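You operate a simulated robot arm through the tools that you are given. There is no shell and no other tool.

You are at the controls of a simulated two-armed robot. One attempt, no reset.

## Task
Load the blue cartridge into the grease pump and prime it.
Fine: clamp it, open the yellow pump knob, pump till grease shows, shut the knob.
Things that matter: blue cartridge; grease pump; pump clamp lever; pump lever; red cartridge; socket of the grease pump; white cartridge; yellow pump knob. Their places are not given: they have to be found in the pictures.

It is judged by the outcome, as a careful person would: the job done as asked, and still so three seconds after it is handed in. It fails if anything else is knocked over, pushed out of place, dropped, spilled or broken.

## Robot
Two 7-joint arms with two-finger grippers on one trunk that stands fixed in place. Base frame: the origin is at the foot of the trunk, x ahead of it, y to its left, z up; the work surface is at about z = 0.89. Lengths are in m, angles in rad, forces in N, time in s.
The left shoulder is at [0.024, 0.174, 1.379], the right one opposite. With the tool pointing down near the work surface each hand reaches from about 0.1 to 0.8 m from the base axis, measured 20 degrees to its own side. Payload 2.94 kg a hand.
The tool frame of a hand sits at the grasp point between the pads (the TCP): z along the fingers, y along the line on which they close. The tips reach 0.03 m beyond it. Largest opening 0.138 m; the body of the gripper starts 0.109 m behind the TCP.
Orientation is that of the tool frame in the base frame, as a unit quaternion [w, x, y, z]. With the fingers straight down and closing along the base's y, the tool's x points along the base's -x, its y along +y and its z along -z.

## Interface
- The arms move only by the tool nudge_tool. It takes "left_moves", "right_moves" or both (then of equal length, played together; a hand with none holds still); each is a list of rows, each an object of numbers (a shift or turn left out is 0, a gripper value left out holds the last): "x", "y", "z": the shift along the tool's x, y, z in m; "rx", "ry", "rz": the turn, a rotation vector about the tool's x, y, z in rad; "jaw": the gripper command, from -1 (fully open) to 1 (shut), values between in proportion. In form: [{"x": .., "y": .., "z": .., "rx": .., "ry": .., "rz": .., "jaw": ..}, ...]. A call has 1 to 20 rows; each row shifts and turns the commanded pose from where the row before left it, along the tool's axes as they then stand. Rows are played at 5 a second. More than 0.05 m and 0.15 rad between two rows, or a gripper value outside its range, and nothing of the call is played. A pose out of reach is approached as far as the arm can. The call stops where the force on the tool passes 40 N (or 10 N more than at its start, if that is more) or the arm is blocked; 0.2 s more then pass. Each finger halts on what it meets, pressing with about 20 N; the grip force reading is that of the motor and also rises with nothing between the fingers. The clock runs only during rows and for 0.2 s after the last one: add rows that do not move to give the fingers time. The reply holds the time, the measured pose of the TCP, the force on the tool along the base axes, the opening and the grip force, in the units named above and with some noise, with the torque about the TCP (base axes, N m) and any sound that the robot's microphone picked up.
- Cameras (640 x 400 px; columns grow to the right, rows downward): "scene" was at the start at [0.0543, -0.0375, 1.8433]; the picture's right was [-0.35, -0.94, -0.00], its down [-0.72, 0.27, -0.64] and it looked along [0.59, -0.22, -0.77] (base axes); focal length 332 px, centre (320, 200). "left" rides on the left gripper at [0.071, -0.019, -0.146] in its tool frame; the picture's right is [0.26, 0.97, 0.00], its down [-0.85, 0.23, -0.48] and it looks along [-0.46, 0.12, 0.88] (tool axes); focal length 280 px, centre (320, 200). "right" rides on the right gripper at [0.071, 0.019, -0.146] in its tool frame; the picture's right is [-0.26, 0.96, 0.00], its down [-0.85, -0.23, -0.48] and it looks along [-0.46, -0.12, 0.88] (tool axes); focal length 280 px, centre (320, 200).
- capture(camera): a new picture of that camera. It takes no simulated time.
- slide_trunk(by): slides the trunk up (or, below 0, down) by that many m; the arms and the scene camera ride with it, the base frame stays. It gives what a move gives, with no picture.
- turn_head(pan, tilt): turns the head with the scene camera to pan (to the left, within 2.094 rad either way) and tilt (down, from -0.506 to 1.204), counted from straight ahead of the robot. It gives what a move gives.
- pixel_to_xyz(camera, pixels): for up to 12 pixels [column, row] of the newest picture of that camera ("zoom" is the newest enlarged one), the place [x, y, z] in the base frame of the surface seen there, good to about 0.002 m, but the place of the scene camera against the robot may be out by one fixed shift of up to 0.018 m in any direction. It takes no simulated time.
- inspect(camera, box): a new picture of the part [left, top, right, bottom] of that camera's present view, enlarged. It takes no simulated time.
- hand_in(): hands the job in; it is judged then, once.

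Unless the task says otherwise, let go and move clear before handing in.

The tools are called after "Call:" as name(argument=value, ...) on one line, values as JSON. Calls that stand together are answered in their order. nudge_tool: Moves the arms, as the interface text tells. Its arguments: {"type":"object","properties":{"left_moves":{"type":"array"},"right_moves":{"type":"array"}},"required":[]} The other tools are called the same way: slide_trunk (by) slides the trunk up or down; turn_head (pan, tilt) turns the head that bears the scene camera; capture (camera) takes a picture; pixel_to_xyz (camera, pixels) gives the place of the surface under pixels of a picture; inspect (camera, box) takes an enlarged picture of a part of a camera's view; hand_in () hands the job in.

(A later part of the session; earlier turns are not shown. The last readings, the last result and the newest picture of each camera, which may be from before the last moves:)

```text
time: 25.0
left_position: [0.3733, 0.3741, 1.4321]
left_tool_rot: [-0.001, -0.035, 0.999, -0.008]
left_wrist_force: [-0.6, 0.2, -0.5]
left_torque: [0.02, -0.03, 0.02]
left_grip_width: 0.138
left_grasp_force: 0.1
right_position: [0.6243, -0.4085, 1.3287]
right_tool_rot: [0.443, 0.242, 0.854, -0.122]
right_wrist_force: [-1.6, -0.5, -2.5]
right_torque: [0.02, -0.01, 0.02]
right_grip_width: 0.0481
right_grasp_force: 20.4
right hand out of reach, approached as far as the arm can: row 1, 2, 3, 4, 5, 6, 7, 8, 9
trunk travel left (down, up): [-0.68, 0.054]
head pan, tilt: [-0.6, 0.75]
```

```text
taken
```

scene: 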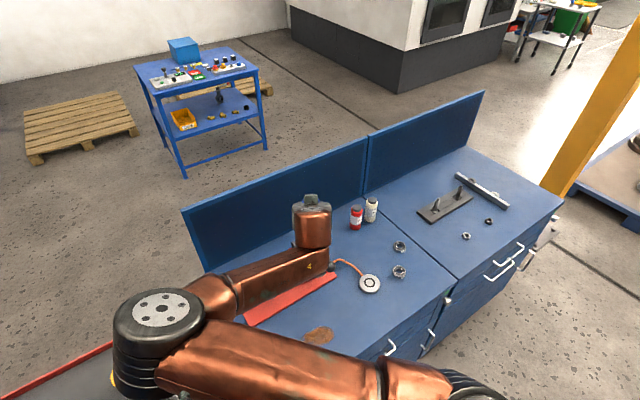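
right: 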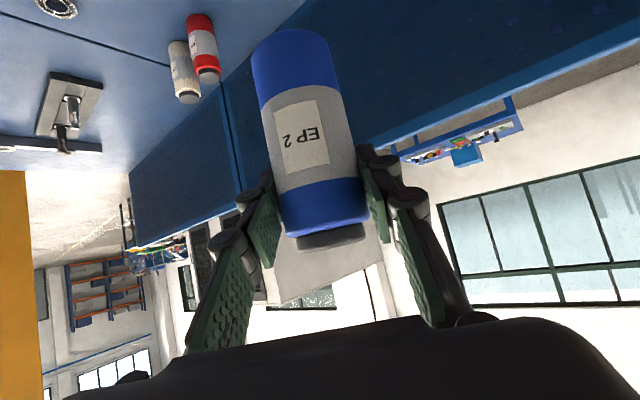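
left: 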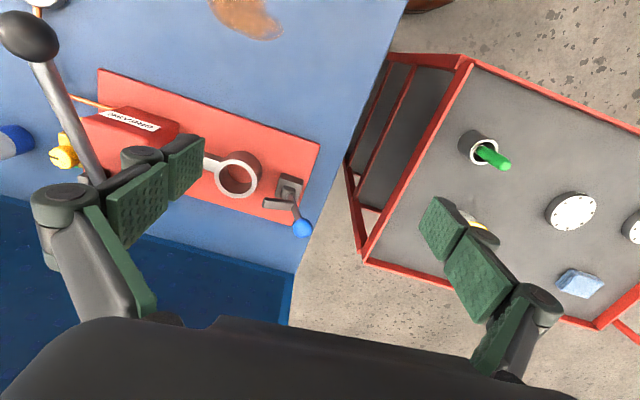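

The hand stopped at (0.624, -0.409, 1.329) because the elbow can't fold further while the wrist is so near shoulder height. With the trunk high I should bring the hand down before pulling it in. First I'll put the target back in reach at (0.66, -0.30, 1.25).

Call:
nudge_tool(right_moves=[{"x": -0.0171, "y": 0.0151, "z": 0.0244}, {"x": -0.0171, "y": 0.0151, "z": 0.0244}, {"x": -0.0171, "y": 0.0151, "z": 0.0244}, {}])

Call:
capture(camera="scene")

```text
time: 26.0
left_position: [0.3723, 0.3725, 1.4332]
left_tool_rot: [-0.001, -0.036, 0.999, -0.007]
left_wrist_force: [-0.1, 0.7, -1.0]
left_torque: [0.0, -0.03, -0.04]
left_grip_width: 0.138
left_grasp_force: 0.1
right_position: [0.7268, -0.417, 1.3307]
right_tool_rot: [0.443, 0.242, 0.854, -0.124]
right_wrist_force: [0.0, -0.2, -1.5]
right_torque: [0.0, 0.01, -0.02]
right_grip_width: 0.048
right_grasp_force: 20.2
trunk travel left (down, up): [-0.68, 0.054]
head pan, tilt: [-0.6, 0.75]
```

```text
taken
```

scene: 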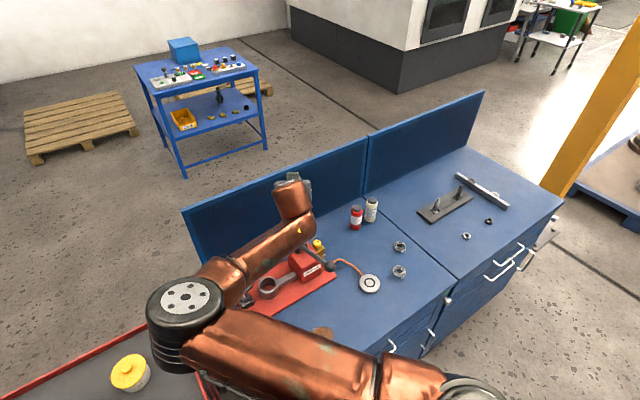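

The measured pose (0.727, -0.417, 1.331) becomes the new reference after each call. I'll move above the plate to (0.66, -0.30, 1.25), then descend to 1.10.

Call:
nudge_tool(right_moves=[{"x": 0.02666, "y": 0.01296, "z": -0.0101}, {"x": 0.02666, "y": 0.01296, "z": -0.0101}, {"x": 0.02666, "y": 0.01296, "z": -0.0101}, {"x": 0.02666, "y": 0.01296, "z": -0.0101}, {"x": 0.02666, "y": 0.01296, "z": -0.0101}, {}])

Call:
capture(camera="scene")

```text
time: 27.4
left_position: [0.3741, 0.3718, 1.4323]
left_tool_rot: [-0.001, -0.037, 0.999, -0.008]
left_wrist_force: [0.1, 0.5, 0.5]
left_torque: [0.0, -0.01, -0.01]
left_grip_width: 0.1379
left_grasp_force: 0.2
right_position: [0.7014, -0.3739, 1.287]
right_tool_rot: [0.442, 0.243, 0.854, -0.124]
right_wrist_force: [0.2, 0.9, -1.9]
right_torque: [0.02, 0.0, 0.0]
right_grip_width: 0.0478
right_grasp_force: 19.9
right hand out of reach, approached as far as the arm can: row 3, 4, 5
trunk travel left (down, up): [-0.68, 0.054]
head pan, tilt: [-0.6, 0.75]
```

```text
taken
```

scene: 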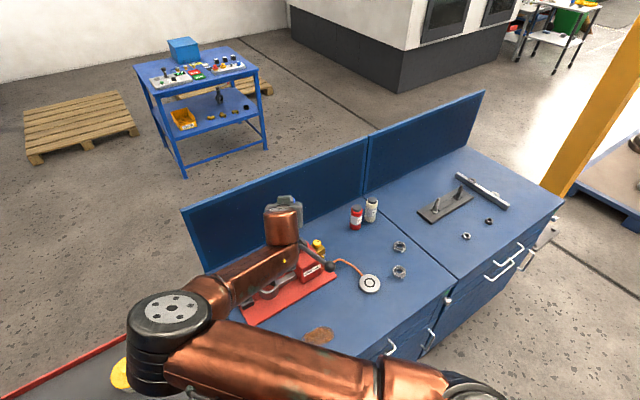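

The hand stopped again at (0.701, -0.374, 1.287) with the cartridge still held. I'll locate the elbow to understand which limit is binding.

Call:
pixel_to_xyz(camera="scene", pixels=[[170, 307], [220, 292], [265, 272], [290, 255], [283, 222], [285, 205], [300, 360], [440, 385], [480, 390], [240, 345]])

Call:
turn_head(pan=-0.2, tilt=0.9)

Call:
capture(camera="scene")

```text
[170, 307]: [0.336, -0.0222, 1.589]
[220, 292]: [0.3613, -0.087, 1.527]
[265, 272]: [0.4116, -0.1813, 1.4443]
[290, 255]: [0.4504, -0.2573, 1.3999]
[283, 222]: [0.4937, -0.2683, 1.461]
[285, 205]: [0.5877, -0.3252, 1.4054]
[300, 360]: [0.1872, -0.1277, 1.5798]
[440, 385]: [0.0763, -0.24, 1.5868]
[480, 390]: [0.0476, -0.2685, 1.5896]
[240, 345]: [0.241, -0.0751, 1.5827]
```

```text
time: 28.3
left_position: [0.3745, 0.3727, 1.4337]
left_tool_rot: [-0.001, -0.036, 0.999, -0.007]
left_wrist_force: [-0.1, -0.6, 0.0]
left_torque: [-0.02, -0.01, 0.02]
left_grip_width: 0.1378
left_grasp_force: 0.0
right_position: [0.7007, -0.3733, 1.2867]
right_tool_rot: [0.443, 0.243, 0.854, -0.125]
right_wrist_force: [-0.2, 0.9, -1.1]
right_torque: [-0.03, 0.01, -0.01]
right_grip_width: 0.048
right_grasp_force: 19.7
trunk travel left (down, up): [-0.68, 0.054]
head pan, tilt: [-0.201, 0.901]
```

```text
taken
```

scene: 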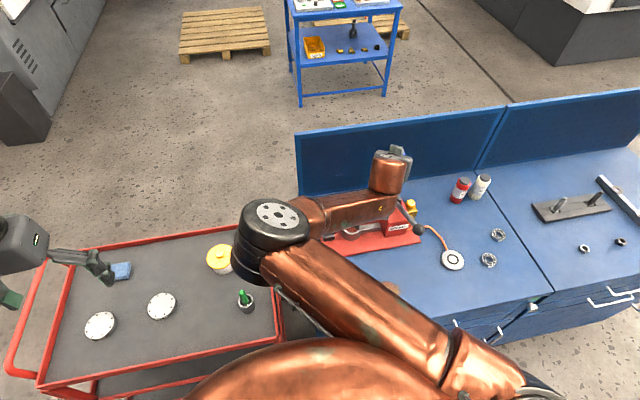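

The limit seems to be the upper arm's inward swing, so a lower wrist should relax it. I'll descend first to about 1.20, which still leaves the cartridge bottom at 1.11 and clear of the pump, then move left.

Call:
nudge_tool(right_moves=[{"x": 0.0245, "z": 0.0173}, {"x": 0.0245, "z": 0.0173}, {"x": 0.0245, "z": 0.0173}, {"x": 0.0123, "y": 0.0221, "z": -0.0174}, {"x": 0.0123, "y": 0.0221, "z": -0.0174}, {"x": 0.0123, "y": 0.0221, "z": -0.0174}, {}])

Call:
capture(camera="scene")

```text
time: 29.9
left_position: [0.374, 0.3727, 1.4335]
left_tool_rot: [-0.001, -0.036, 0.999, -0.008]
left_wrist_force: [0.1, 0.4, -0.2]
left_torque: [-0.02, -0.03, 0.04]
left_grip_width: 0.138
left_grasp_force: 0.0
right_position: [0.7532, -0.3377, 1.2441]
right_tool_rot: [0.441, 0.243, 0.855, -0.124]
right_wrist_force: [0.5, 0.1, -2.3]
right_torque: [0.01, 0.01, 0.0]
right_grip_width: 0.0479
right_grasp_force: 19.6
right hand out of reach, approached as far as the arm can: row 1, 2, 3, 4, 5, 6
trunk travel left (down, up): [-0.68, 0.054]
head pan, tilt: [-0.201, 0.901]
```

```text
taken
```

scene: 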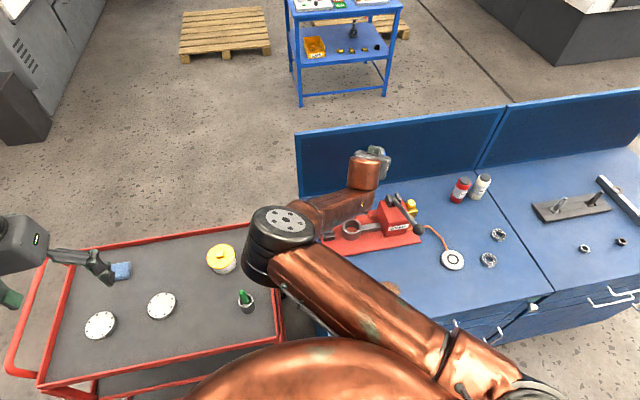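

Lowering the hand ran into the same limit: it slid forward to (0.753, -0.338, 1.244). The bound gets tighter as the wrist drops below the shoulder, so I'll raise the hand, yaw it back to straight ahead, and then lower the trunk to bring the shoulder to wrist height.

Call:
nudge_tool(right_moves=[{"x": -0.0245, "z": -0.0173}, {"x": -0.0245, "z": -0.0173}, {"x": -0.0245, "z": -0.0173}, {"x": -0.0245, "z": -0.0173}, {"rx": -0.1104, "rz": -0.0776}, {"rx": -0.1104, "rz": -0.0776}, {"rx": -0.1104, "rz": -0.0776}, {"rx": -0.1104, "rz": -0.0776}, {}])

Call:
pixel_to_xyz(camera="scene", pixels=[[220, 255], [245, 298], [100, 325], [200, 300], [120, 270]])

```text
time: 31.9
left_position: [0.3741, 0.3725, 1.4335]
left_tool_rot: [-0.001, -0.035, 0.999, -0.007]
left_wrist_force: [-0.1, 0.5, 0.4]
left_torque: [-0.02, -0.04, 0.01]
left_grip_width: 0.138
left_grasp_force: 0.1
right_position: [0.7532, -0.3367, 1.3647]
right_tool_rot: [0.461, 0.005, 0.887, -0.002]
right_wrist_force: [0.3, 0.5, -1.8]
right_torque: [0.02, -0.03, -0.03]
right_grip_width: 0.0481
right_grasp_force: 20.3
trunk travel left (down, up): [-0.68, 0.054]
head pan, tilt: [-0.201, 0.901]
```

```text
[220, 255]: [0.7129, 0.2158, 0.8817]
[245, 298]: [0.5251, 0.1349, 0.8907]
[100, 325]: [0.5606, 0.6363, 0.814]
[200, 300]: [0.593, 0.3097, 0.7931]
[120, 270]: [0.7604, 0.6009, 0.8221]
```

Good, that move completed without hitting the limit. Now I'll lower the trunk 0.2 m, which puts the cartridge bottom at about 1.08, above the pump.

Call:
slide_trunk(by=-0.2)

Call:
nudge_tool(right_moves=[{"x": 0.0115, "y": 0.0134, "z": -0.0164}, {"x": 0.0115, "y": 0.0134, "z": -0.0164}, {"x": 0.0115, "y": 0.0134, "z": -0.0164}, {"x": 0.0115, "y": 0.0134, "z": -0.0164}, {"x": 0.0115, "y": 0.0134, "z": -0.0164}, {}])

Call:
capture(camera="scene")

```text
time: 34.1
left_position: [0.3746, 0.3727, 1.232]
left_tool_rot: [-0.001, -0.035, 0.999, -0.008]
left_wrist_force: [-0.4, 0.6, -0.5]
left_torque: [0.01, 0.01, 0.0]
left_grip_width: 0.1379
left_grasp_force: 0.1
right_position: [0.7511, -0.3364, 1.1656]
right_tool_rot: [0.462, 0.005, 0.887, -0.001]
right_wrist_force: [-0.3, -0.4, -1.0]
right_torque: [0.01, -0.02, -0.04]
right_grip_width: 0.0482
right_grasp_force: 20.5
trunk travel left (down, up): [-0.48, 0.254]
head pan, tilt: [-0.201, 0.901]
```

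```text
time: 35.5
left_position: [0.3736, 0.3733, 1.2327]
left_tool_rot: [-0.001, -0.036, 0.999, -0.008]
left_wrist_force: [0.3, 1.2, -0.4]
left_torque: [0.0, 0.02, 0.01]
left_grip_width: 0.1381
left_grasp_force: 0.0
right_position: [0.6601, -0.2881, 1.1702]
right_tool_rot: [0.461, 0.005, 0.888, 0.0]
right_wrist_force: [0.2, -0.7, -1.9]
right_torque: [-0.01, -0.01, -0.04]
right_grip_width: 0.0479
right_grasp_force: 20.3
right hand out of reach, approached as far as the arm can: row 5
trunk travel left (down, up): [-0.48, 0.254]
head pan, tilt: [-0.201, 0.901]
```

```text
taken
```

scene: 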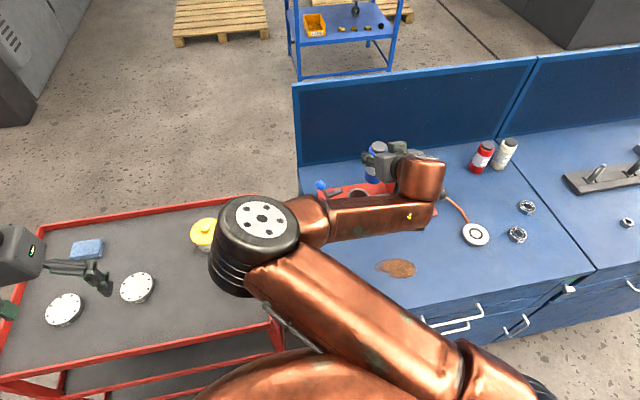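

With the trunk lower, the hand reached (0.660, -0.288, 1.170). I'll yaw it 30° to the left so the wrist sits further right, within reach, then go over the free bench at (0.58, -0.26, 1.10).

Call:
nudge_tool(right_moves=[{"rx": -0.1071, "rz": -0.0753}, {"rx": -0.1071, "rz": -0.0753}, {"rx": -0.1071, "rz": -0.0753}, {"rx": -0.1071, "rz": -0.0753}, {}])

Call:
nudge_tool(right_moves=[{"x": 0.0298, "y": 0.0213, "z": -0.0018}, {"x": 0.0298, "y": 0.0213, "z": -0.0018}, {"x": 0.0298, "y": 0.0213, "z": -0.0018}, {}])

Call:
capture(camera="scene")

Call:
capture(camera="right")

```text
time: 36.7
left_position: [0.3731, 0.3745, 1.2316]
left_tool_rot: [0.0, -0.035, 0.999, -0.009]
left_wrist_force: [-0.8, 0.1, 0.3]
left_torque: [-0.01, 0.03, -0.01]
left_grip_width: 0.1378
left_grasp_force: 0.1
right_position: [0.6604, -0.2891, 1.1714]
right_tool_rot: [0.447, -0.225, 0.858, 0.118]
right_wrist_force: [-0.5, 0.7, -1.7]
right_torque: [-0.03, 0.01, -0.01]
right_grip_width: 0.0483
right_grasp_force: 19.7
trunk travel left (down, up): [-0.48, 0.254]
head pan, tilt: [-0.201, 0.901]
```

```text
time: 37.7
left_position: [0.3754, 0.3737, 1.2336]
left_tool_rot: [-0.001, -0.035, 0.999, -0.007]
left_wrist_force: [0.3, 0.3, -0.4]
left_torque: [0.01, 0.0, -0.02]
left_grip_width: 0.1382
left_grasp_force: 0.0
right_position: [0.5805, -0.2604, 1.1003]
right_tool_rot: [0.446, -0.224, 0.858, 0.117]
right_wrist_force: [-0.1, -0.3, -1.9]
right_torque: [0.0, 0.02, -0.03]
right_grip_width: 0.048
right_grasp_force: 19.8
trunk travel left (down, up): [-0.48, 0.254]
head pan, tilt: [-0.201, 0.901]
```

```text
taken
```

scene: 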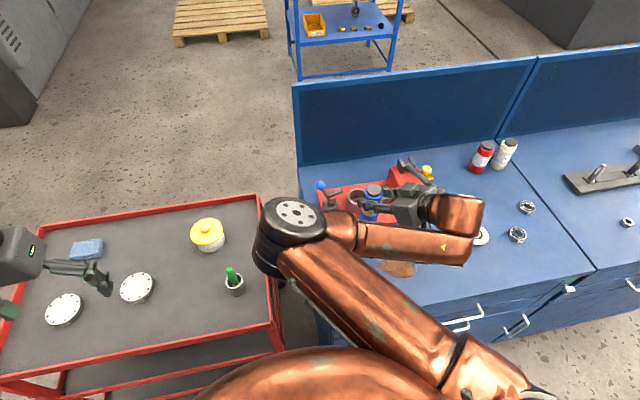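

```text
taken
```

right: 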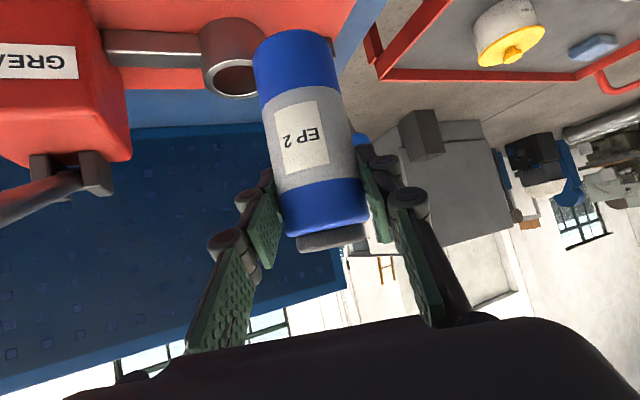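

It reached (0.5805, -0.2604, 1.100), and the right view shows the socket ring at [230,55] just beyond the cartridge. I'll check clearance to the pump lever knob.

Call:
inspect(camera="scene", box=[310, 140, 510, 280])

Call:
pixel_to_xyz(camera="right", pixels=[[203, 60], [230, 92], [250, 65], [215, 40], [240, 22], [150, 50], [340, 30], [10, 215], [60, 185], [300, 20]])

Call:
inspect(camera="right", box=[90, 0, 350, 160])

```text
2.86 times, centred on (410, 210) of scene
```

zoom: 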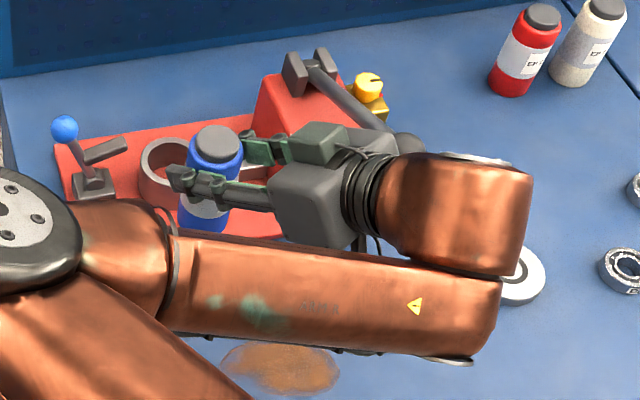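

```text
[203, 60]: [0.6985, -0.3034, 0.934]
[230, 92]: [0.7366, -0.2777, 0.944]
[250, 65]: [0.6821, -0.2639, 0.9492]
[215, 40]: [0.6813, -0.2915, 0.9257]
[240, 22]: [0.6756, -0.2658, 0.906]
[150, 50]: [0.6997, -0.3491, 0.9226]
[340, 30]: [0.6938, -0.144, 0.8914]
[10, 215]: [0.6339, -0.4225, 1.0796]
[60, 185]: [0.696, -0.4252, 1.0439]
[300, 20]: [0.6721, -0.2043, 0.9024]
```

```text
2.46 times, centred on (220, 80) of right
```

zoom: 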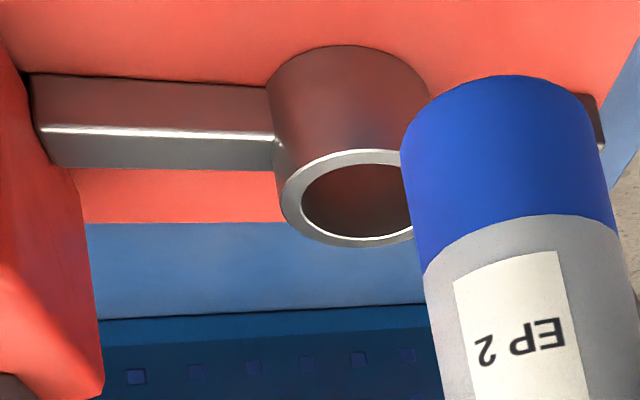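

The nearest gripper corner stays about 4 cm from the lever knob. I'll lower by the trunk 0.10 m, then make the final touch-down with small arm steps.

Call:
slide_trunk(by=-0.1)

Call:
capture(camera="right")

Call:
inspect(camera="scene", box=[310, 120, 510, 260])

```text
time: 39.0
left_position: [0.3732, 0.3729, 1.1336]
left_tool_rot: [0.0, -0.036, 0.999, -0.007]
left_wrist_force: [0.1, -0.2, 0.0]
left_torque: [-0.03, -0.05, 0.02]
left_grip_width: 0.138
left_grasp_force: 0.1
right_position: [0.5821, -0.2615, 1.0011]
right_tool_rot: [0.448, -0.224, 0.858, 0.118]
right_wrist_force: [0.5, 0.3, -3.0]
right_torque: [-0.02, -0.01, 0.01]
right_grip_width: 0.0482
right_grasp_force: 20.2
trunk travel left (down, up): [-0.38, 0.354]
head pan, tilt: [-0.201, 0.901]
```

```text
taken
```

right: 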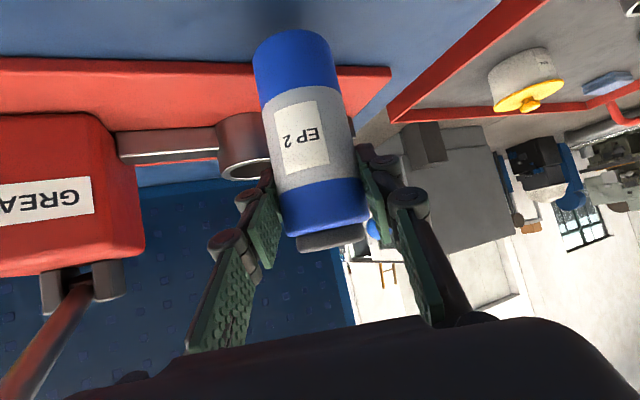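

```text
2.86 times, centred on (410, 190) of scene
```

zoom: 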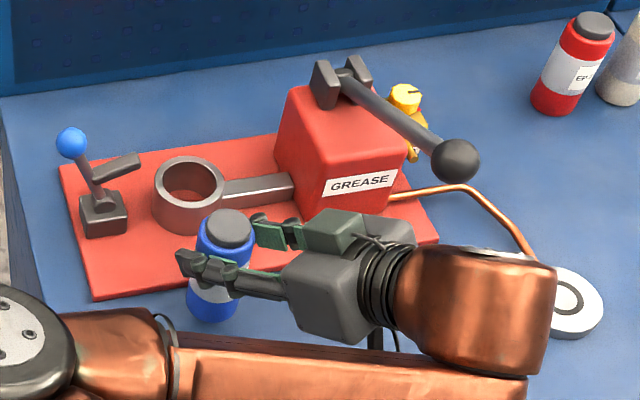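

The lever is well clear now. I'll check the plate's front edge relative to where the cartridge bottom will land.

Call:
pixel_to_xyz(camera="right", pixels=[[200, 55], [200, 66], [350, 62], [350, 70], [385, 72], [220, 130], [250, 175], [225, 160], [374, 228], [240, 40], [290, 60], [300, 215]])

```text
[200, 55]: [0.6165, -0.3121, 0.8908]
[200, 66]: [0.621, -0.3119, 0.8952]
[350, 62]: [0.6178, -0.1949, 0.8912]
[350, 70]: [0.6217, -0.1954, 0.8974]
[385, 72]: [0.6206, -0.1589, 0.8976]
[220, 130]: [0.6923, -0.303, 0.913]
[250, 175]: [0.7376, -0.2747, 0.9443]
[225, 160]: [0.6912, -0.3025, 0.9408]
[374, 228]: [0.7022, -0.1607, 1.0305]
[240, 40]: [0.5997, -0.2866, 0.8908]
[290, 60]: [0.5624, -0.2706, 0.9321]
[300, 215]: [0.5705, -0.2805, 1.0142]
```

The plate edge is at x≈0.619 and the cartridge will land at x≤0.606, so it clears. I'll descend gently until it touches the bench.

Call:
nudge_tool(right_moves=[{"x": 0.0066, "z": 0.0046}, {"x": 0.0066, "z": 0.0046}, {"x": 0.0016, "z": 0.0012}, {}])

Call:
nudge_tool(right_moves=[{"x": 0.0012, "z": 0.0009}, {"x": 0.0012, "z": 0.0009}, {}])

```text
time: 40.0
left_position: [0.3739, 0.3726, 1.1328]
left_tool_rot: [0.0, -0.035, 0.999, -0.008]
left_wrist_force: [0.8, -0.3, 0.0]
left_torque: [0.02, 0.02, 0.0]
left_grip_width: 0.1381
left_grasp_force: 0.1
right_position: [0.5818, -0.2617, 0.9823]
right_tool_rot: [0.446, -0.225, 0.858, 0.118]
right_wrist_force: [-0.6, -0.6, -2.3]
right_torque: [0.07, 0.0, 0.02]
right_grip_width: 0.0481
right_grasp_force: 20.2
trunk travel left (down, up): [-0.38, 0.354]
head pan, tilt: [-0.201, 0.901]
```

```text
time: 40.8
left_position: [0.3733, 0.3735, 1.1325]
left_tool_rot: [0.001, -0.037, 0.999, -0.008]
left_wrist_force: [0.8, 0.1, -0.2]
left_torque: [-0.01, -0.04, 0.02]
left_grip_width: 0.138
left_grasp_force: 0.0
right_position: [0.582, -0.2611, 0.9802]
right_tool_rot: [0.447, -0.224, 0.858, 0.117]
right_wrist_force: [-0.4, -1.5, 2.4]
right_torque: [-0.2, -0.03, 0.0]
right_grip_width: 0.048
right_grasp_force: 19.7
trunk travel left (down, up): [-0.38, 0.354]
head pan, tilt: [-0.201, 0.901]
```

The vertical force changed from -2.3 to +2.4 N, so the cartridge is resting on the bench. I'll open the jaws a little and back off along the tool axis.

Call:
nudge_tool(right_moves=[{"jaw": 0.25}, {"jaw": 0.1}, {}, {}])

Call:
capture(camera="right")

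```text
time: 41.8
left_position: [0.3742, 0.3737, 1.1335]
left_tool_rot: [-0.001, -0.037, 0.999, -0.008]
left_wrist_force: [0.0, -0.7, -0.1]
left_torque: [0.01, -0.03, 0.03]
left_grip_width: 0.1377
left_grasp_force: 0.1
right_position: [0.5823, -0.2603, 0.9786]
right_tool_rot: [0.447, -0.224, 0.858, 0.117]
right_wrist_force: [0.2, 0.3, 0.4]
right_torque: [0.0, 0.04, 0.01]
right_grip_width: 0.0621
right_grasp_force: 0.2
trunk travel left (down, up): [-0.38, 0.354]
head pan, tilt: [-0.201, 0.901]
```

```text
taken
```

right: 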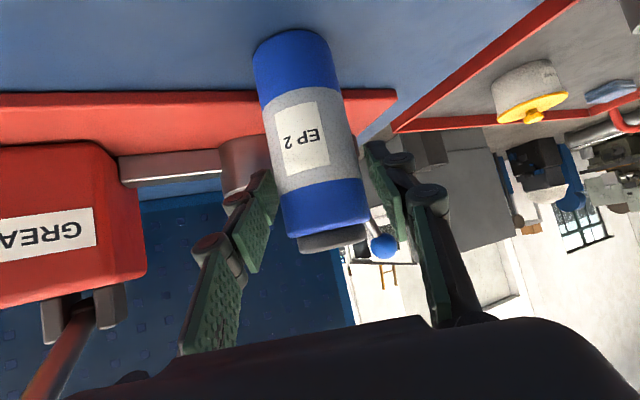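

The cartridge stands upright and free. I'll rise straight up 0.15 m with the trunk, then turn the hand to point down.

Call:
slide_trunk(by=0.15)

Call:
nudge_tool(right_moves=[{"ry": 0.137}, {"ry": 0.137}, {"ry": 0.137}, {"ry": 0.137}, {"ry": 0.137}, {"ry": 0.137}, {"ry": 0.138}, {}])

Call:
capture(camera="right")

Call:
capture(camera="scene")

```text
time: 43.6
left_position: [0.3754, 0.3736, 1.2834]
left_tool_rot: [-0.001, -0.036, 0.999, -0.008]
left_wrist_force: [0.4, -0.6, -1.1]
left_torque: [-0.04, -0.01, 0.01]
left_grip_width: 0.1377
left_grasp_force: 0.0
right_position: [0.5819, -0.261, 1.1283]
right_tool_rot: [0.446, -0.224, 0.858, 0.118]
right_wrist_force: [0.4, 1.0, -1.1]
right_torque: [0.03, -0.06, 0.0]
right_grip_width: 0.062
right_grasp_force: 0.1
trunk travel left (down, up): [-0.53, 0.204]
head pan, tilt: [-0.201, 0.901]
```

```text
time: 45.4
left_position: [0.3735, 0.373, 1.2834]
left_tool_rot: [0.0, -0.036, 0.999, -0.008]
left_wrist_force: [0.3, 0.2, -0.3]
left_torque: [0.01, -0.02, -0.02]
left_grip_width: 0.138
left_grasp_force: 0.0
right_position: [0.5812, -0.2611, 1.1287]
right_tool_rot: [-0.001, -0.254, 0.967, 0.001]
right_wrist_force: [-0.4, -0.1, 0.7]
right_torque: [0.0, -0.02, -0.03]
right_grip_width: 0.0625
right_grasp_force: 0.0
trunk travel left (down, up): [-0.53, 0.204]
head pan, tilt: [-0.201, 0.901]
```

```text
taken
```

right: 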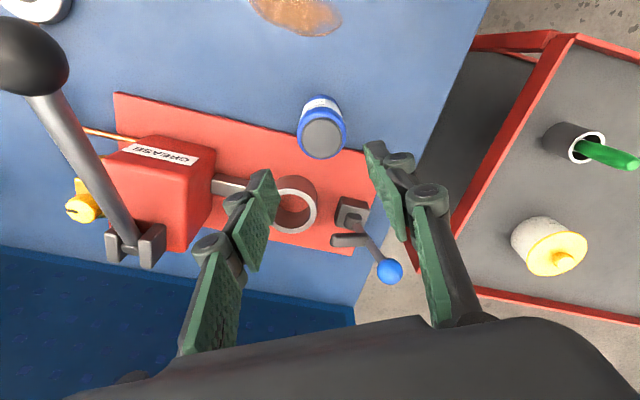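

```text
taken
```

scene: 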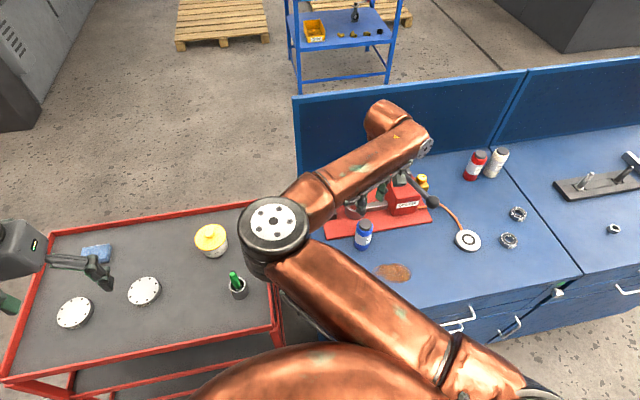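

This top-down view shows everything: cap at [322,138], socket ring at [295,203], clamp arm at [345,240]. I'll measure these precisely.

Call:
inspect(camera="right", box=[250, 80, 410, 290])

Call:
pixel_to_xyz(camera="zoom", pixels=[[315, 113], [298, 118], [335, 105], [318, 98], [318, 128]])

Call:
pixel_to_xyz(camera="right", pixels=[[322, 138], [309, 138], [336, 138], [322, 126], [322, 152], [314, 200], [298, 231], [278, 226], [335, 240], [345, 240], [360, 242], [292, 205]])

```text
1.90 times, centred on (330, 185) of right
```

zoom: 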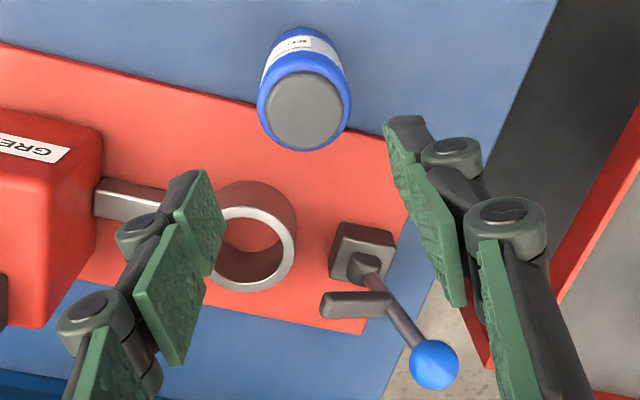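

```text
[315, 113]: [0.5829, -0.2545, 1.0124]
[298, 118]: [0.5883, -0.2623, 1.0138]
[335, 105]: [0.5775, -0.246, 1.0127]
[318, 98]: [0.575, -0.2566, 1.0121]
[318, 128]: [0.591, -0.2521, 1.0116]
```

```text
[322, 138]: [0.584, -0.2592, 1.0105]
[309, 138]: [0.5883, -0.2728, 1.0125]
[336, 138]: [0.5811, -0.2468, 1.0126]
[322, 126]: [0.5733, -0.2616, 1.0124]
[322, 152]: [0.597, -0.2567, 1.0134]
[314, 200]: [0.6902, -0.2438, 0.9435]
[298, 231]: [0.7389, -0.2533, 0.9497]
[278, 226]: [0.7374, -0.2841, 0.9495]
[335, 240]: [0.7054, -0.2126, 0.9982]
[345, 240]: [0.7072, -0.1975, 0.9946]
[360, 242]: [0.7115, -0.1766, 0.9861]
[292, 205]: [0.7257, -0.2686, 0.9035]
```

Cap centre is about (0.584, -0.259) and the socket floor z≈0.9035. I'll yaw the hand another 60° so the jaws close along x, keeping the fingers off the clamp arm.

Call:
nudge_tool(right_moves=[{"rz": -0.1496}, {"rz": -0.1496}, {"rz": -0.1496}, {"rz": -0.1496}, {"rz": -0.1496}, {"rz": -0.1496}, {"rz": -0.1496}, {}])

Call:
capture(camera="right")

Call:
capture(camera="scene")

```text
time: 47.2
left_position: [0.3751, 0.3725, 1.2824]
left_tool_rot: [-0.001, -0.036, 0.999, -0.008]
left_wrist_force: [0.2, 0.1, 0.5]
left_torque: [0.0, -0.04, -0.01]
left_grip_width: 0.138
left_grasp_force: 0.1
right_position: [0.5819, -0.2616, 1.1283]
right_tool_rot: [0.0, -0.705, 0.71, 0.001]
right_wrist_force: [-0.5, 0.0, 0.4]
right_torque: [-0.02, 0.01, -0.01]
right_grip_width: 0.0621
right_grasp_force: 0.0
trunk travel left (down, up): [-0.53, 0.204]
head pan, tilt: [-0.201, 0.901]
```

```text
taken
```

right: 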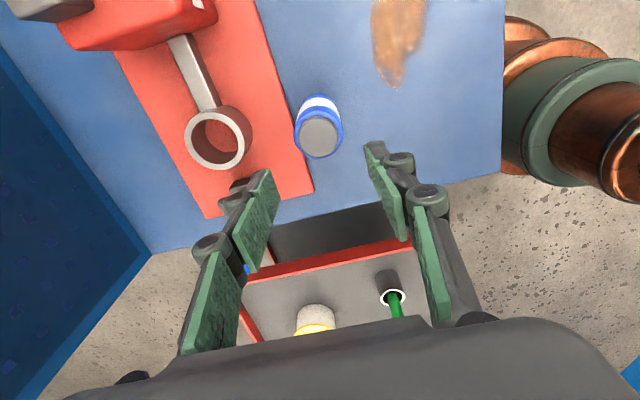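

```text
taken
```

scene: 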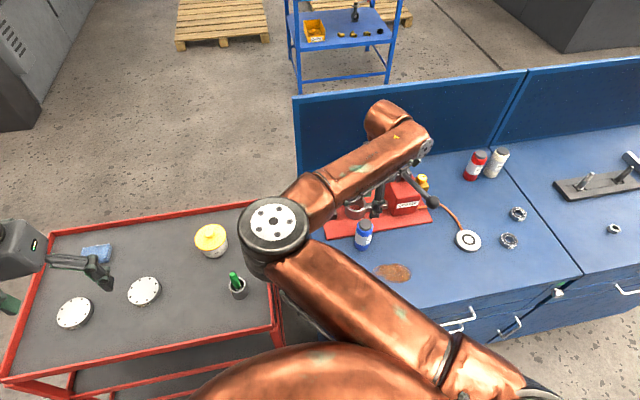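

The jaws now close along x and the whole socket rim is visible at [217,138]. I'll zoom in to measure its centre.

Call:
inspect(camera="right", box=[160, 70, 360, 195])

```text
3.20 times, centred on (260, 132) of right
```

zoom: 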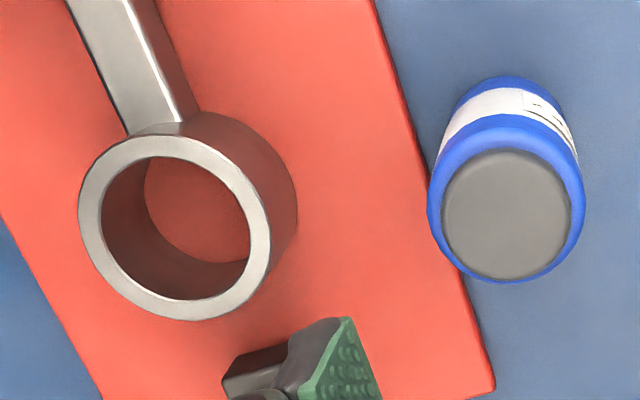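

Call:
pixel_to_xyz(camera="zoom", pixels=[[90, 205], [259, 250], [157, 147], [190, 309], [225, 175], [115, 275], [507, 213], [448, 222], [566, 205], [501, 154], [512, 273], [200, 200]])

```text
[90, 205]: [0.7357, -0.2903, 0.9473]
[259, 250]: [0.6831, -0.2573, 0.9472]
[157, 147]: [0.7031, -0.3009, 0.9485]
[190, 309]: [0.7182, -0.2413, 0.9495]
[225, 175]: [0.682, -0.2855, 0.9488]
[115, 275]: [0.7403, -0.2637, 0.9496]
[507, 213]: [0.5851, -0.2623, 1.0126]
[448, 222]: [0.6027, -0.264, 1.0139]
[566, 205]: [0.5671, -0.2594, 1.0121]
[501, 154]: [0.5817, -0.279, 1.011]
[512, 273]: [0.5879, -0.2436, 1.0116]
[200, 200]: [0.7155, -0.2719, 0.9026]
```

The ring centre is about (0.7105, -0.272), inner radius ≈0.027 against the cartridge's 0.024, and the cap centre is (0.585, -0.2615). I'll lower the open jaws over the cartridge.

Call:
nudge_tool(right_moves=[{"y": -0.0025, "z": 0.03}, {"z": 0.03}, {"z": 0.03}, {"z": 0.025}, {"z": 0.025}, {}])

Call:
capture(camera="right")

```text
time: 48.6
left_position: [0.3736, 0.3734, 1.2828]
left_tool_rot: [0.0, -0.036, 0.999, -0.008]
left_wrist_force: [-0.4, 0.0, 0.2]
left_torque: [-0.01, -0.01, 0.0]
left_grip_width: 0.1379
left_grasp_force: 0.1
right_position: [0.5857, -0.2601, 0.9898]
right_tool_rot: [0.001, -0.704, 0.71, 0.001]
right_wrist_force: [0.9, -0.3, 1.6]
right_torque: [0.02, -0.01, 0.02]
right_grip_width: 0.0619
right_grasp_force: 0.1
trunk travel left (down, up): [-0.53, 0.204]
head pan, tilt: [-0.201, 0.901]
```

```text
taken
```

right: 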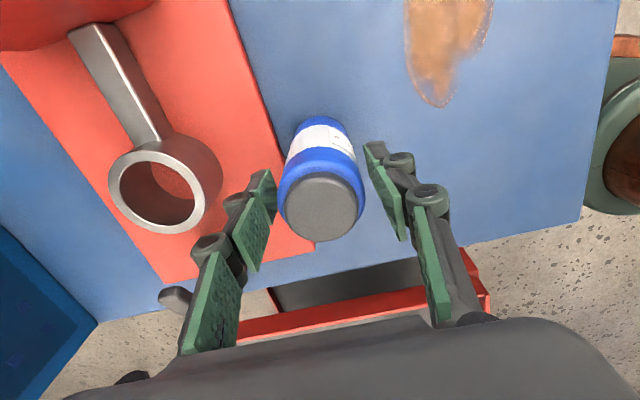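

The cap is at [324,209], within 2 mm of the predicted centre. I'll close the jaws.

Call:
nudge_tool(right_moves=[{"jaw": 0.3}, {"jaw": 1.0}, {}, {}, {}])

Call:
capture(camera="right")

```text
time: 49.8
left_position: [0.3743, 0.3731, 1.2827]
left_tool_rot: [-0.001, -0.036, 0.999, -0.007]
left_wrist_force: [0.8, -0.1, -1.1]
left_torque: [0.02, 0.03, 0.0]
left_grip_width: 0.1379
left_grasp_force: 0.0
right_position: [0.5839, -0.2598, 0.9903]
right_tool_rot: [0.0, -0.704, 0.71, 0.001]
right_wrist_force: [0.3, 1.5, 0.2]
right_torque: [0.05, 0.02, 0.02]
right_grip_width: 0.0489
right_grasp_force: 20.7
trunk travel left (down, up): [-0.53, 0.204]
head pan, tilt: [-0.201, 0.901]
```

```text
taken
```

right: 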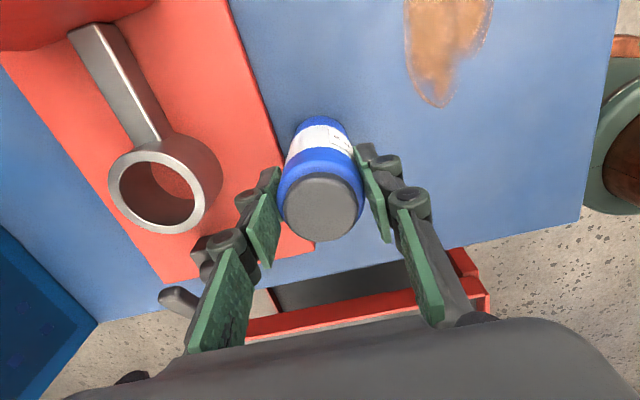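

Held at 20.7 N. I'll measure cap and ring together from this view to get the exact relative shift.

Call:
inspect(camera="right", box=[90, 100, 390, 290])

```text
2.11 times, centred on (240, 195) of right
```

zoom: 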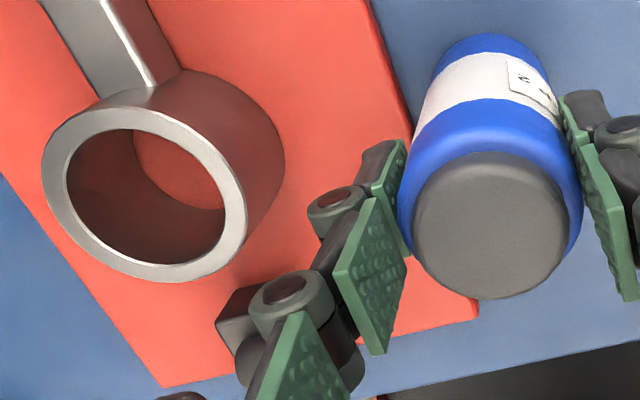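

Call:
pixel_to_xyz(camera="zoom", pixels=[[54, 175], [235, 218], [125, 119], [165, 272], [208, 157], [85, 240], [490, 226], [420, 228], [562, 222], [482, 160], [493, 290], [150, 170]])

```text
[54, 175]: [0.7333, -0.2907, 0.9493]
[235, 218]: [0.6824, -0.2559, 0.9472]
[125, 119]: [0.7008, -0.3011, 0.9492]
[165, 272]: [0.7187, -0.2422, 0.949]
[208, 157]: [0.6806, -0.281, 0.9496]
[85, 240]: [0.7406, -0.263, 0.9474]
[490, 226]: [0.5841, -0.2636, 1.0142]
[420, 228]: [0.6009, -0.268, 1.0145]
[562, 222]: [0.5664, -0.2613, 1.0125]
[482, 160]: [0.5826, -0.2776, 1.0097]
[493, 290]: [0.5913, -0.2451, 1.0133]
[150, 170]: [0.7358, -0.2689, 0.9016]
```

Ring minus cap is (0.1255, -0.0098), so the target TCP is (0.7095, -0.2697). I'll lift 0.09 m and move over the socket.

Call:
nudge_tool(right_moves=[{"z": -0.03}, {"z": -0.03}, {"z": -0.03}, {"x": 0.0025, "y": -0.0314}, {"x": 0.0025, "y": -0.0314}, {"x": 0.0025, "y": -0.0314}, {"x": 0.0024, "y": -0.0314}, {}, {}])

Call:
capture(camera="right")

Call:
capture(camera="scene")

```text
time: 51.8
left_position: [0.3743, 0.3718, 1.2827]
left_tool_rot: [0.0, -0.035, 0.999, -0.007]
left_wrist_force: [0.6, 0.1, 0.7]
left_torque: [0.02, 0.04, 0.02]
left_grip_width: 0.138
left_grasp_force: 0.0
right_position: [0.7099, -0.2721, 1.0798]
right_tool_rot: [0.0, -0.703, 0.711, 0.001]
right_wrist_force: [0.6, 0.4, -2.6]
right_torque: [-0.02, 0.02, 0.0]
right_grip_width: 0.0491
right_grasp_force: 19.9
trunk travel left (down, up): [-0.53, 0.204]
head pan, tilt: [-0.201, 0.901]
```

```text
taken
```

right: 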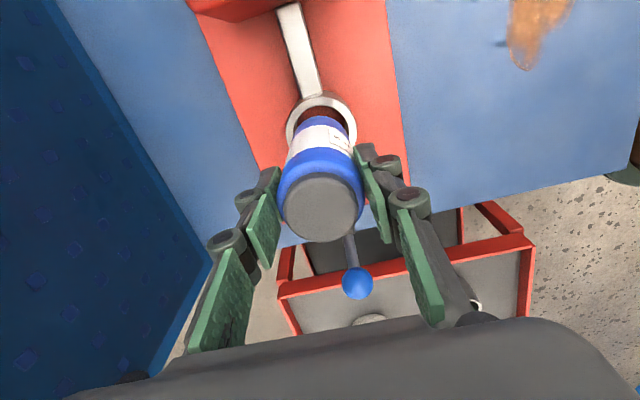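

```text
taken
```

scene: 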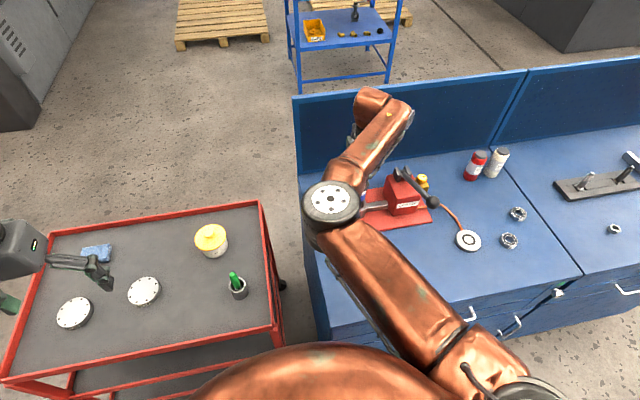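

Call:
inspect(camera="right", box=[260, 80, 380, 160])

Call:
pixel_to_xyz(camera="right", pixels=[[290, 125], [353, 130], [302, 104], [342, 105], [318, 97], [320, 207], [285, 208], [358, 205], [320, 180], [323, 236]])

```text
5.00 times, centred on (320, 120) of right
```

zoom: 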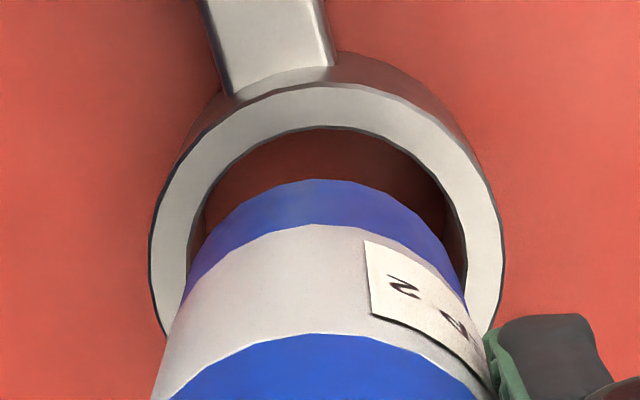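

```text
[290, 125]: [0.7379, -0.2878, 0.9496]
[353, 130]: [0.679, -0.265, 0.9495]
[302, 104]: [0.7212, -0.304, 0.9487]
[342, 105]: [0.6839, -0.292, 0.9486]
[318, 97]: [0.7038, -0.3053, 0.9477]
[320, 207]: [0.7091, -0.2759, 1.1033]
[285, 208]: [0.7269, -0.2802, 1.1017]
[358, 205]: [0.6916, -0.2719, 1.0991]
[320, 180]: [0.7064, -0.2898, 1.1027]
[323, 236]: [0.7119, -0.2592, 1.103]
```

Cap and ring agree within about 1 mm. I'll nudge +0.001 in y and descend to just inside the rim.

Call:
nudge_tool(right_moves=[{"x": -0.001, "z": 0.01}, {"z": 0.01}, {"z": 0.008}, {"z": 0.005}, {"z": 0.005}, {}])

Call:
inspect(camera="right", box=[260, 80, 380, 160])

```text
time: 53.2
left_position: [0.3739, 0.3726, 1.2831]
left_tool_rot: [-0.001, -0.035, 0.999, -0.007]
left_wrist_force: [0.6, -0.3, 0.4]
left_torque: [0.0, 0.0, 0.0]
left_grip_width: 0.1381
left_grasp_force: 0.0
right_position: [0.7098, -0.2713, 1.0417]
right_tool_rot: [0.0, -0.703, 0.712, 0.001]
right_wrist_force: [-0.3, -0.4, -1.6]
right_torque: [0.0, 0.05, 0.01]
right_grip_width: 0.0489
right_grasp_force: 20.1
trunk travel left (down, up): [-0.53, 0.204]
head pan, tilt: [-0.201, 0.901]
```

```text
5.00 times, centred on (320, 120) of right
```

zoom: 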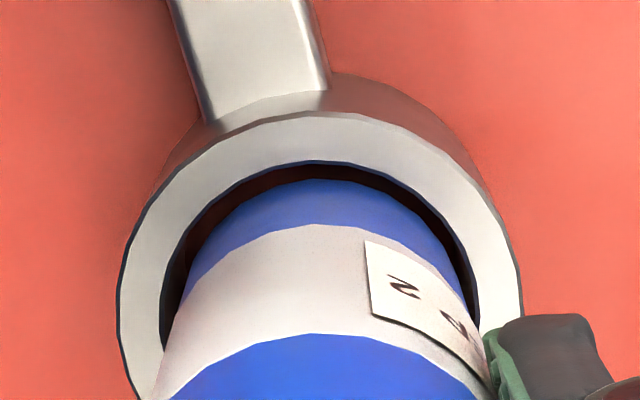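

The bottom is already about 8 mm inside the ring with no contact. The gap is slightly larger on the left, so I'll shift 1 mm in +x and continue down slowly.

Call:
nudge_tool(right_moves=[{"y": -0.001, "z": 0.004}, {"z": 0.006}, {"z": 0.006}, {"z": 0.006}, {"z": 0.006}, {"z": 0.004}, {}])

Call:
inspect(camera="right", box=[240, 60, 400, 270])

```text
time: 54.8
left_position: [0.3751, 0.3724, 1.2824]
left_tool_rot: [0.001, -0.035, 0.999, -0.008]
left_wrist_force: [0.7, -0.1, -0.1]
left_torque: [0.02, -0.01, -0.01]
left_grip_width: 0.138
left_grasp_force: 0.0
right_position: [0.7107, -0.2726, 1.0094]
right_tool_rot: [0.002, -0.703, 0.711, 0.0]
right_wrist_force: [0.5, -0.2, -2.1]
right_torque: [-0.01, 0.01, -0.02]
right_grip_width: 0.0491
right_grasp_force: 19.5
trunk travel left (down, up): [-0.53, 0.204]
head pan, tilt: [-0.201, 0.901]
```

```text
1.90 times, centred on (320, 165) of right
```

zoom: 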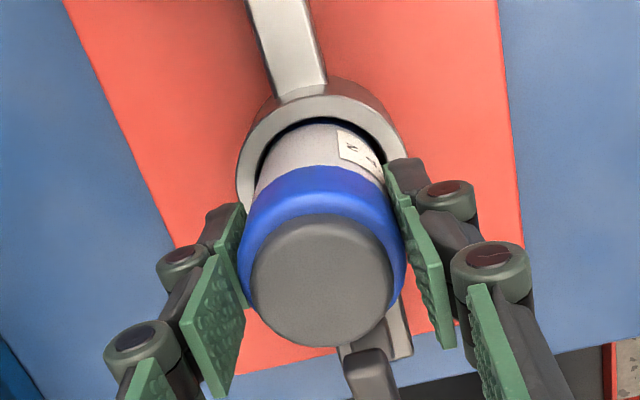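

Still no contact, and about 6 mm remains to the socket floor. I'll go down in 2 mm steps until it seats.

Call:
nudge_tool(right_moves=[{"z": 0.002}, {"z": 0.002}, {"z": 0.0015}, {}])

Call:
nudge_tool(right_moves=[{"z": 0.001}, {"z": 0.001}, {}])

```text
time: 55.8
left_position: [0.3729, 0.3729, 1.283]
left_tool_rot: [0.0, -0.035, 0.999, -0.008]
left_wrist_force: [0.4, -0.7, 0.2]
left_torque: [0.02, 0.0, 0.01]
left_grip_width: 0.1383
left_grasp_force: 0.0
right_position: [0.7111, -0.2706, 1.0039]
right_tool_rot: [0.001, -0.704, 0.711, 0.001]
right_wrist_force: [-0.1, -0.1, -1.7]
right_torque: [0.04, 0.04, 0.0]
right_grip_width: 0.0488
right_grasp_force: 19.8
trunk travel left (down, up): [-0.53, 0.204]
head pan, tilt: [-0.201, 0.901]
```

```text
time: 56.6
left_position: [0.3743, 0.3728, 1.282]
left_tool_rot: [0.0, -0.036, 0.999, -0.008]
left_wrist_force: [-0.1, 0.2, -0.3]
left_torque: [0.03, -0.01, 0.02]
left_grip_width: 0.1378
left_grasp_force: 0.0
right_position: [0.7106, -0.271, 1.0026]
right_tool_rot: [0.001, -0.703, 0.711, 0.001]
right_wrist_force: [-0.9, 0.3, 1.6]
right_torque: [0.01, 0.09, -0.01]
right_grip_width: 0.0489
right_grasp_force: 19.7
trunk travel left (down, up): [-0.53, 0.204]
head pan, tilt: [-0.201, 0.901]
```

Force changed from -1.7 to +1.6 N at TCP 1.0026, which matches the floor height. I'll press another 1 mm to confirm it is seated.

Call:
nudge_tool(right_moves=[{"z": 0.001}, {}])

Call:
nudge_tool(right_moves=[{"jaw": 0.28}, {"jaw": 0.12}, {}, {}])

Call:
inspect(camera="right", box=[240, 60, 400, 270])

```text
time: 57.2
left_position: [0.373, 0.3741, 1.2834]
left_tool_rot: [0.001, -0.037, 0.999, -0.008]
left_wrist_force: [-0.2, 0.3, 0.0]
left_torque: [0.03, 0.02, 0.03]
left_grip_width: 0.1379
left_grasp_force: 0.0
right_position: [0.7109, -0.272, 1.0022]
right_tool_rot: [0.002, -0.704, 0.711, 0.0]
right_wrist_force: [1.5, 0.3, 7.3]
right_torque: [0.02, 0.0, -0.03]
right_grip_width: 0.0491
right_grasp_force: 20.3
trunk travel left (down, up): [-0.53, 0.204]
head pan, tilt: [-0.201, 0.901]
```

```text
time: 58.2
left_position: [0.3733, 0.3737, 1.2827]
left_tool_rot: [0.0, -0.036, 0.999, -0.008]
left_wrist_force: [0.0, 0.1, 1.0]
left_torque: [-0.05, -0.01, 0.01]
left_grip_width: 0.1377
left_grasp_force: 0.0
right_position: [0.7099, -0.2714, 1.0012]
right_tool_rot: [0.0, -0.703, 0.711, 0.0]
right_wrist_force: [0.2, -0.3, 0.8]
right_torque: [-0.01, -0.01, 0.0]
right_grip_width: 0.061
right_grasp_force: 0.1
trunk travel left (down, up): [-0.53, 0.204]
head pan, tilt: [-0.201, 0.901]
```

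```text
1.90 times, centred on (320, 165) of right
```

zoom: 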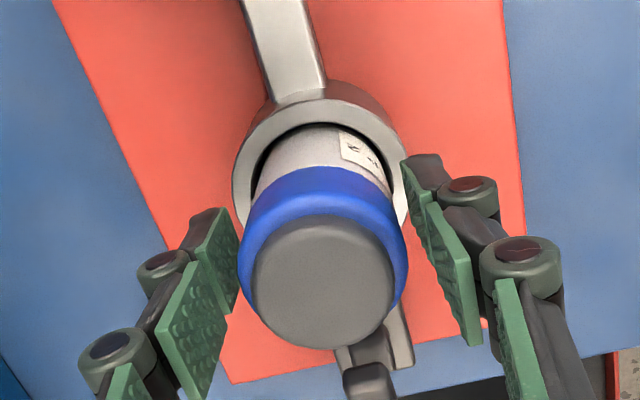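

The cartridge is released and seated in the socket. I'll rise straight up and look at it and the clamp.

Call:
nudge_tool(right_moves=[{"z": -0.03}, {"z": -0.03}, {"z": -0.03}, {"z": -0.03}, {"z": -0.02}, {}])

Call:
capture(camera="right")

Call:
inspect(camera="right", box=[270, 90, 420, 260])

```text
time: 59.6
left_position: [0.375, 0.3728, 1.2823]
left_tool_rot: [-0.001, -0.036, 0.999, -0.008]
left_wrist_force: [-0.1, 0.9, 0.2]
left_torque: [-0.01, 0.0, 0.01]
left_grip_width: 0.138
left_grasp_force: 0.1
right_position: [0.7093, -0.2703, 1.1398]
right_tool_rot: [0.0, -0.704, 0.71, 0.001]
right_wrist_force: [-0.3, -0.7, 0.4]
right_torque: [-0.01, -0.02, 0.0]
right_grip_width: 0.0606
right_grasp_force: 0.2
trunk travel left (down, up): [-0.53, 0.204]
head pan, tilt: [-0.201, 0.901]
```

```text
taken
```

right: 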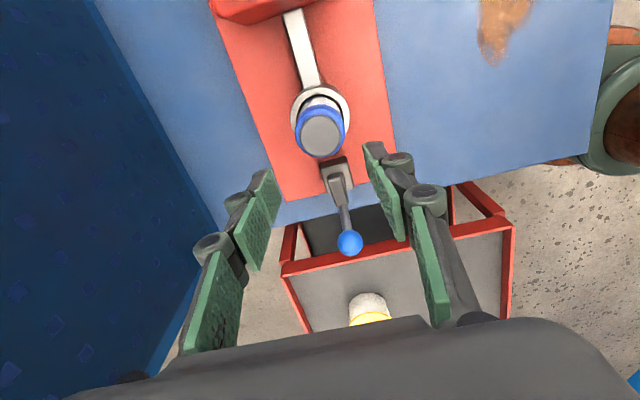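

```text
2.35 times, centred on (345, 175) of right
```

zoom: 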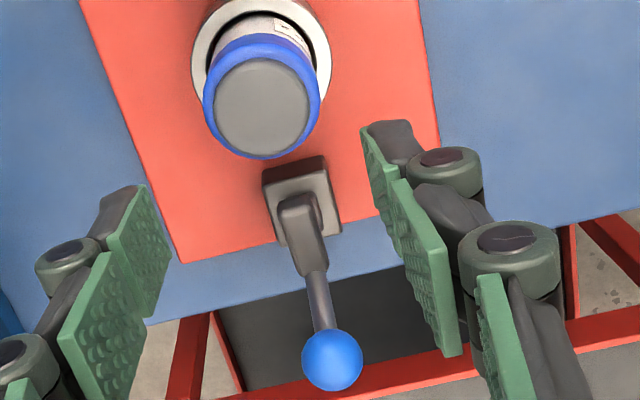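

The cartridge stands in the ring at [321,130] with the clamp lever behind it at [340,205]. I'll measure the lever from this angle.

Call:
pixel_to_xyz(camera="zoom", pixels=[[332, 355], [318, 300], [310, 265], [300, 225], [285, 205], [320, 200], [275, 175], [325, 170], [315, 185], [305, 362], [360, 355], [300, 240]])

Call:
pixel_to_xyz(camera="right", pixels=[[320, 133], [350, 232], [350, 252]])

```text
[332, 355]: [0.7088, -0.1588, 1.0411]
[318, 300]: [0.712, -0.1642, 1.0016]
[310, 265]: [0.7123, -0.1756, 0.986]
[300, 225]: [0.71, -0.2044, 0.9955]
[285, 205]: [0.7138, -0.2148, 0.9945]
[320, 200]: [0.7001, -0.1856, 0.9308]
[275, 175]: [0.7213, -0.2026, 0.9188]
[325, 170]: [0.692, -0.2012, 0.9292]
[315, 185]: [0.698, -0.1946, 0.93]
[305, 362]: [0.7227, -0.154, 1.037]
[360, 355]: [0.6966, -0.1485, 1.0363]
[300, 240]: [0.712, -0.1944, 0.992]
```

```text
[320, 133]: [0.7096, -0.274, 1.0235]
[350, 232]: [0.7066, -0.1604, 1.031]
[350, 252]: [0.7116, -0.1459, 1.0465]
```

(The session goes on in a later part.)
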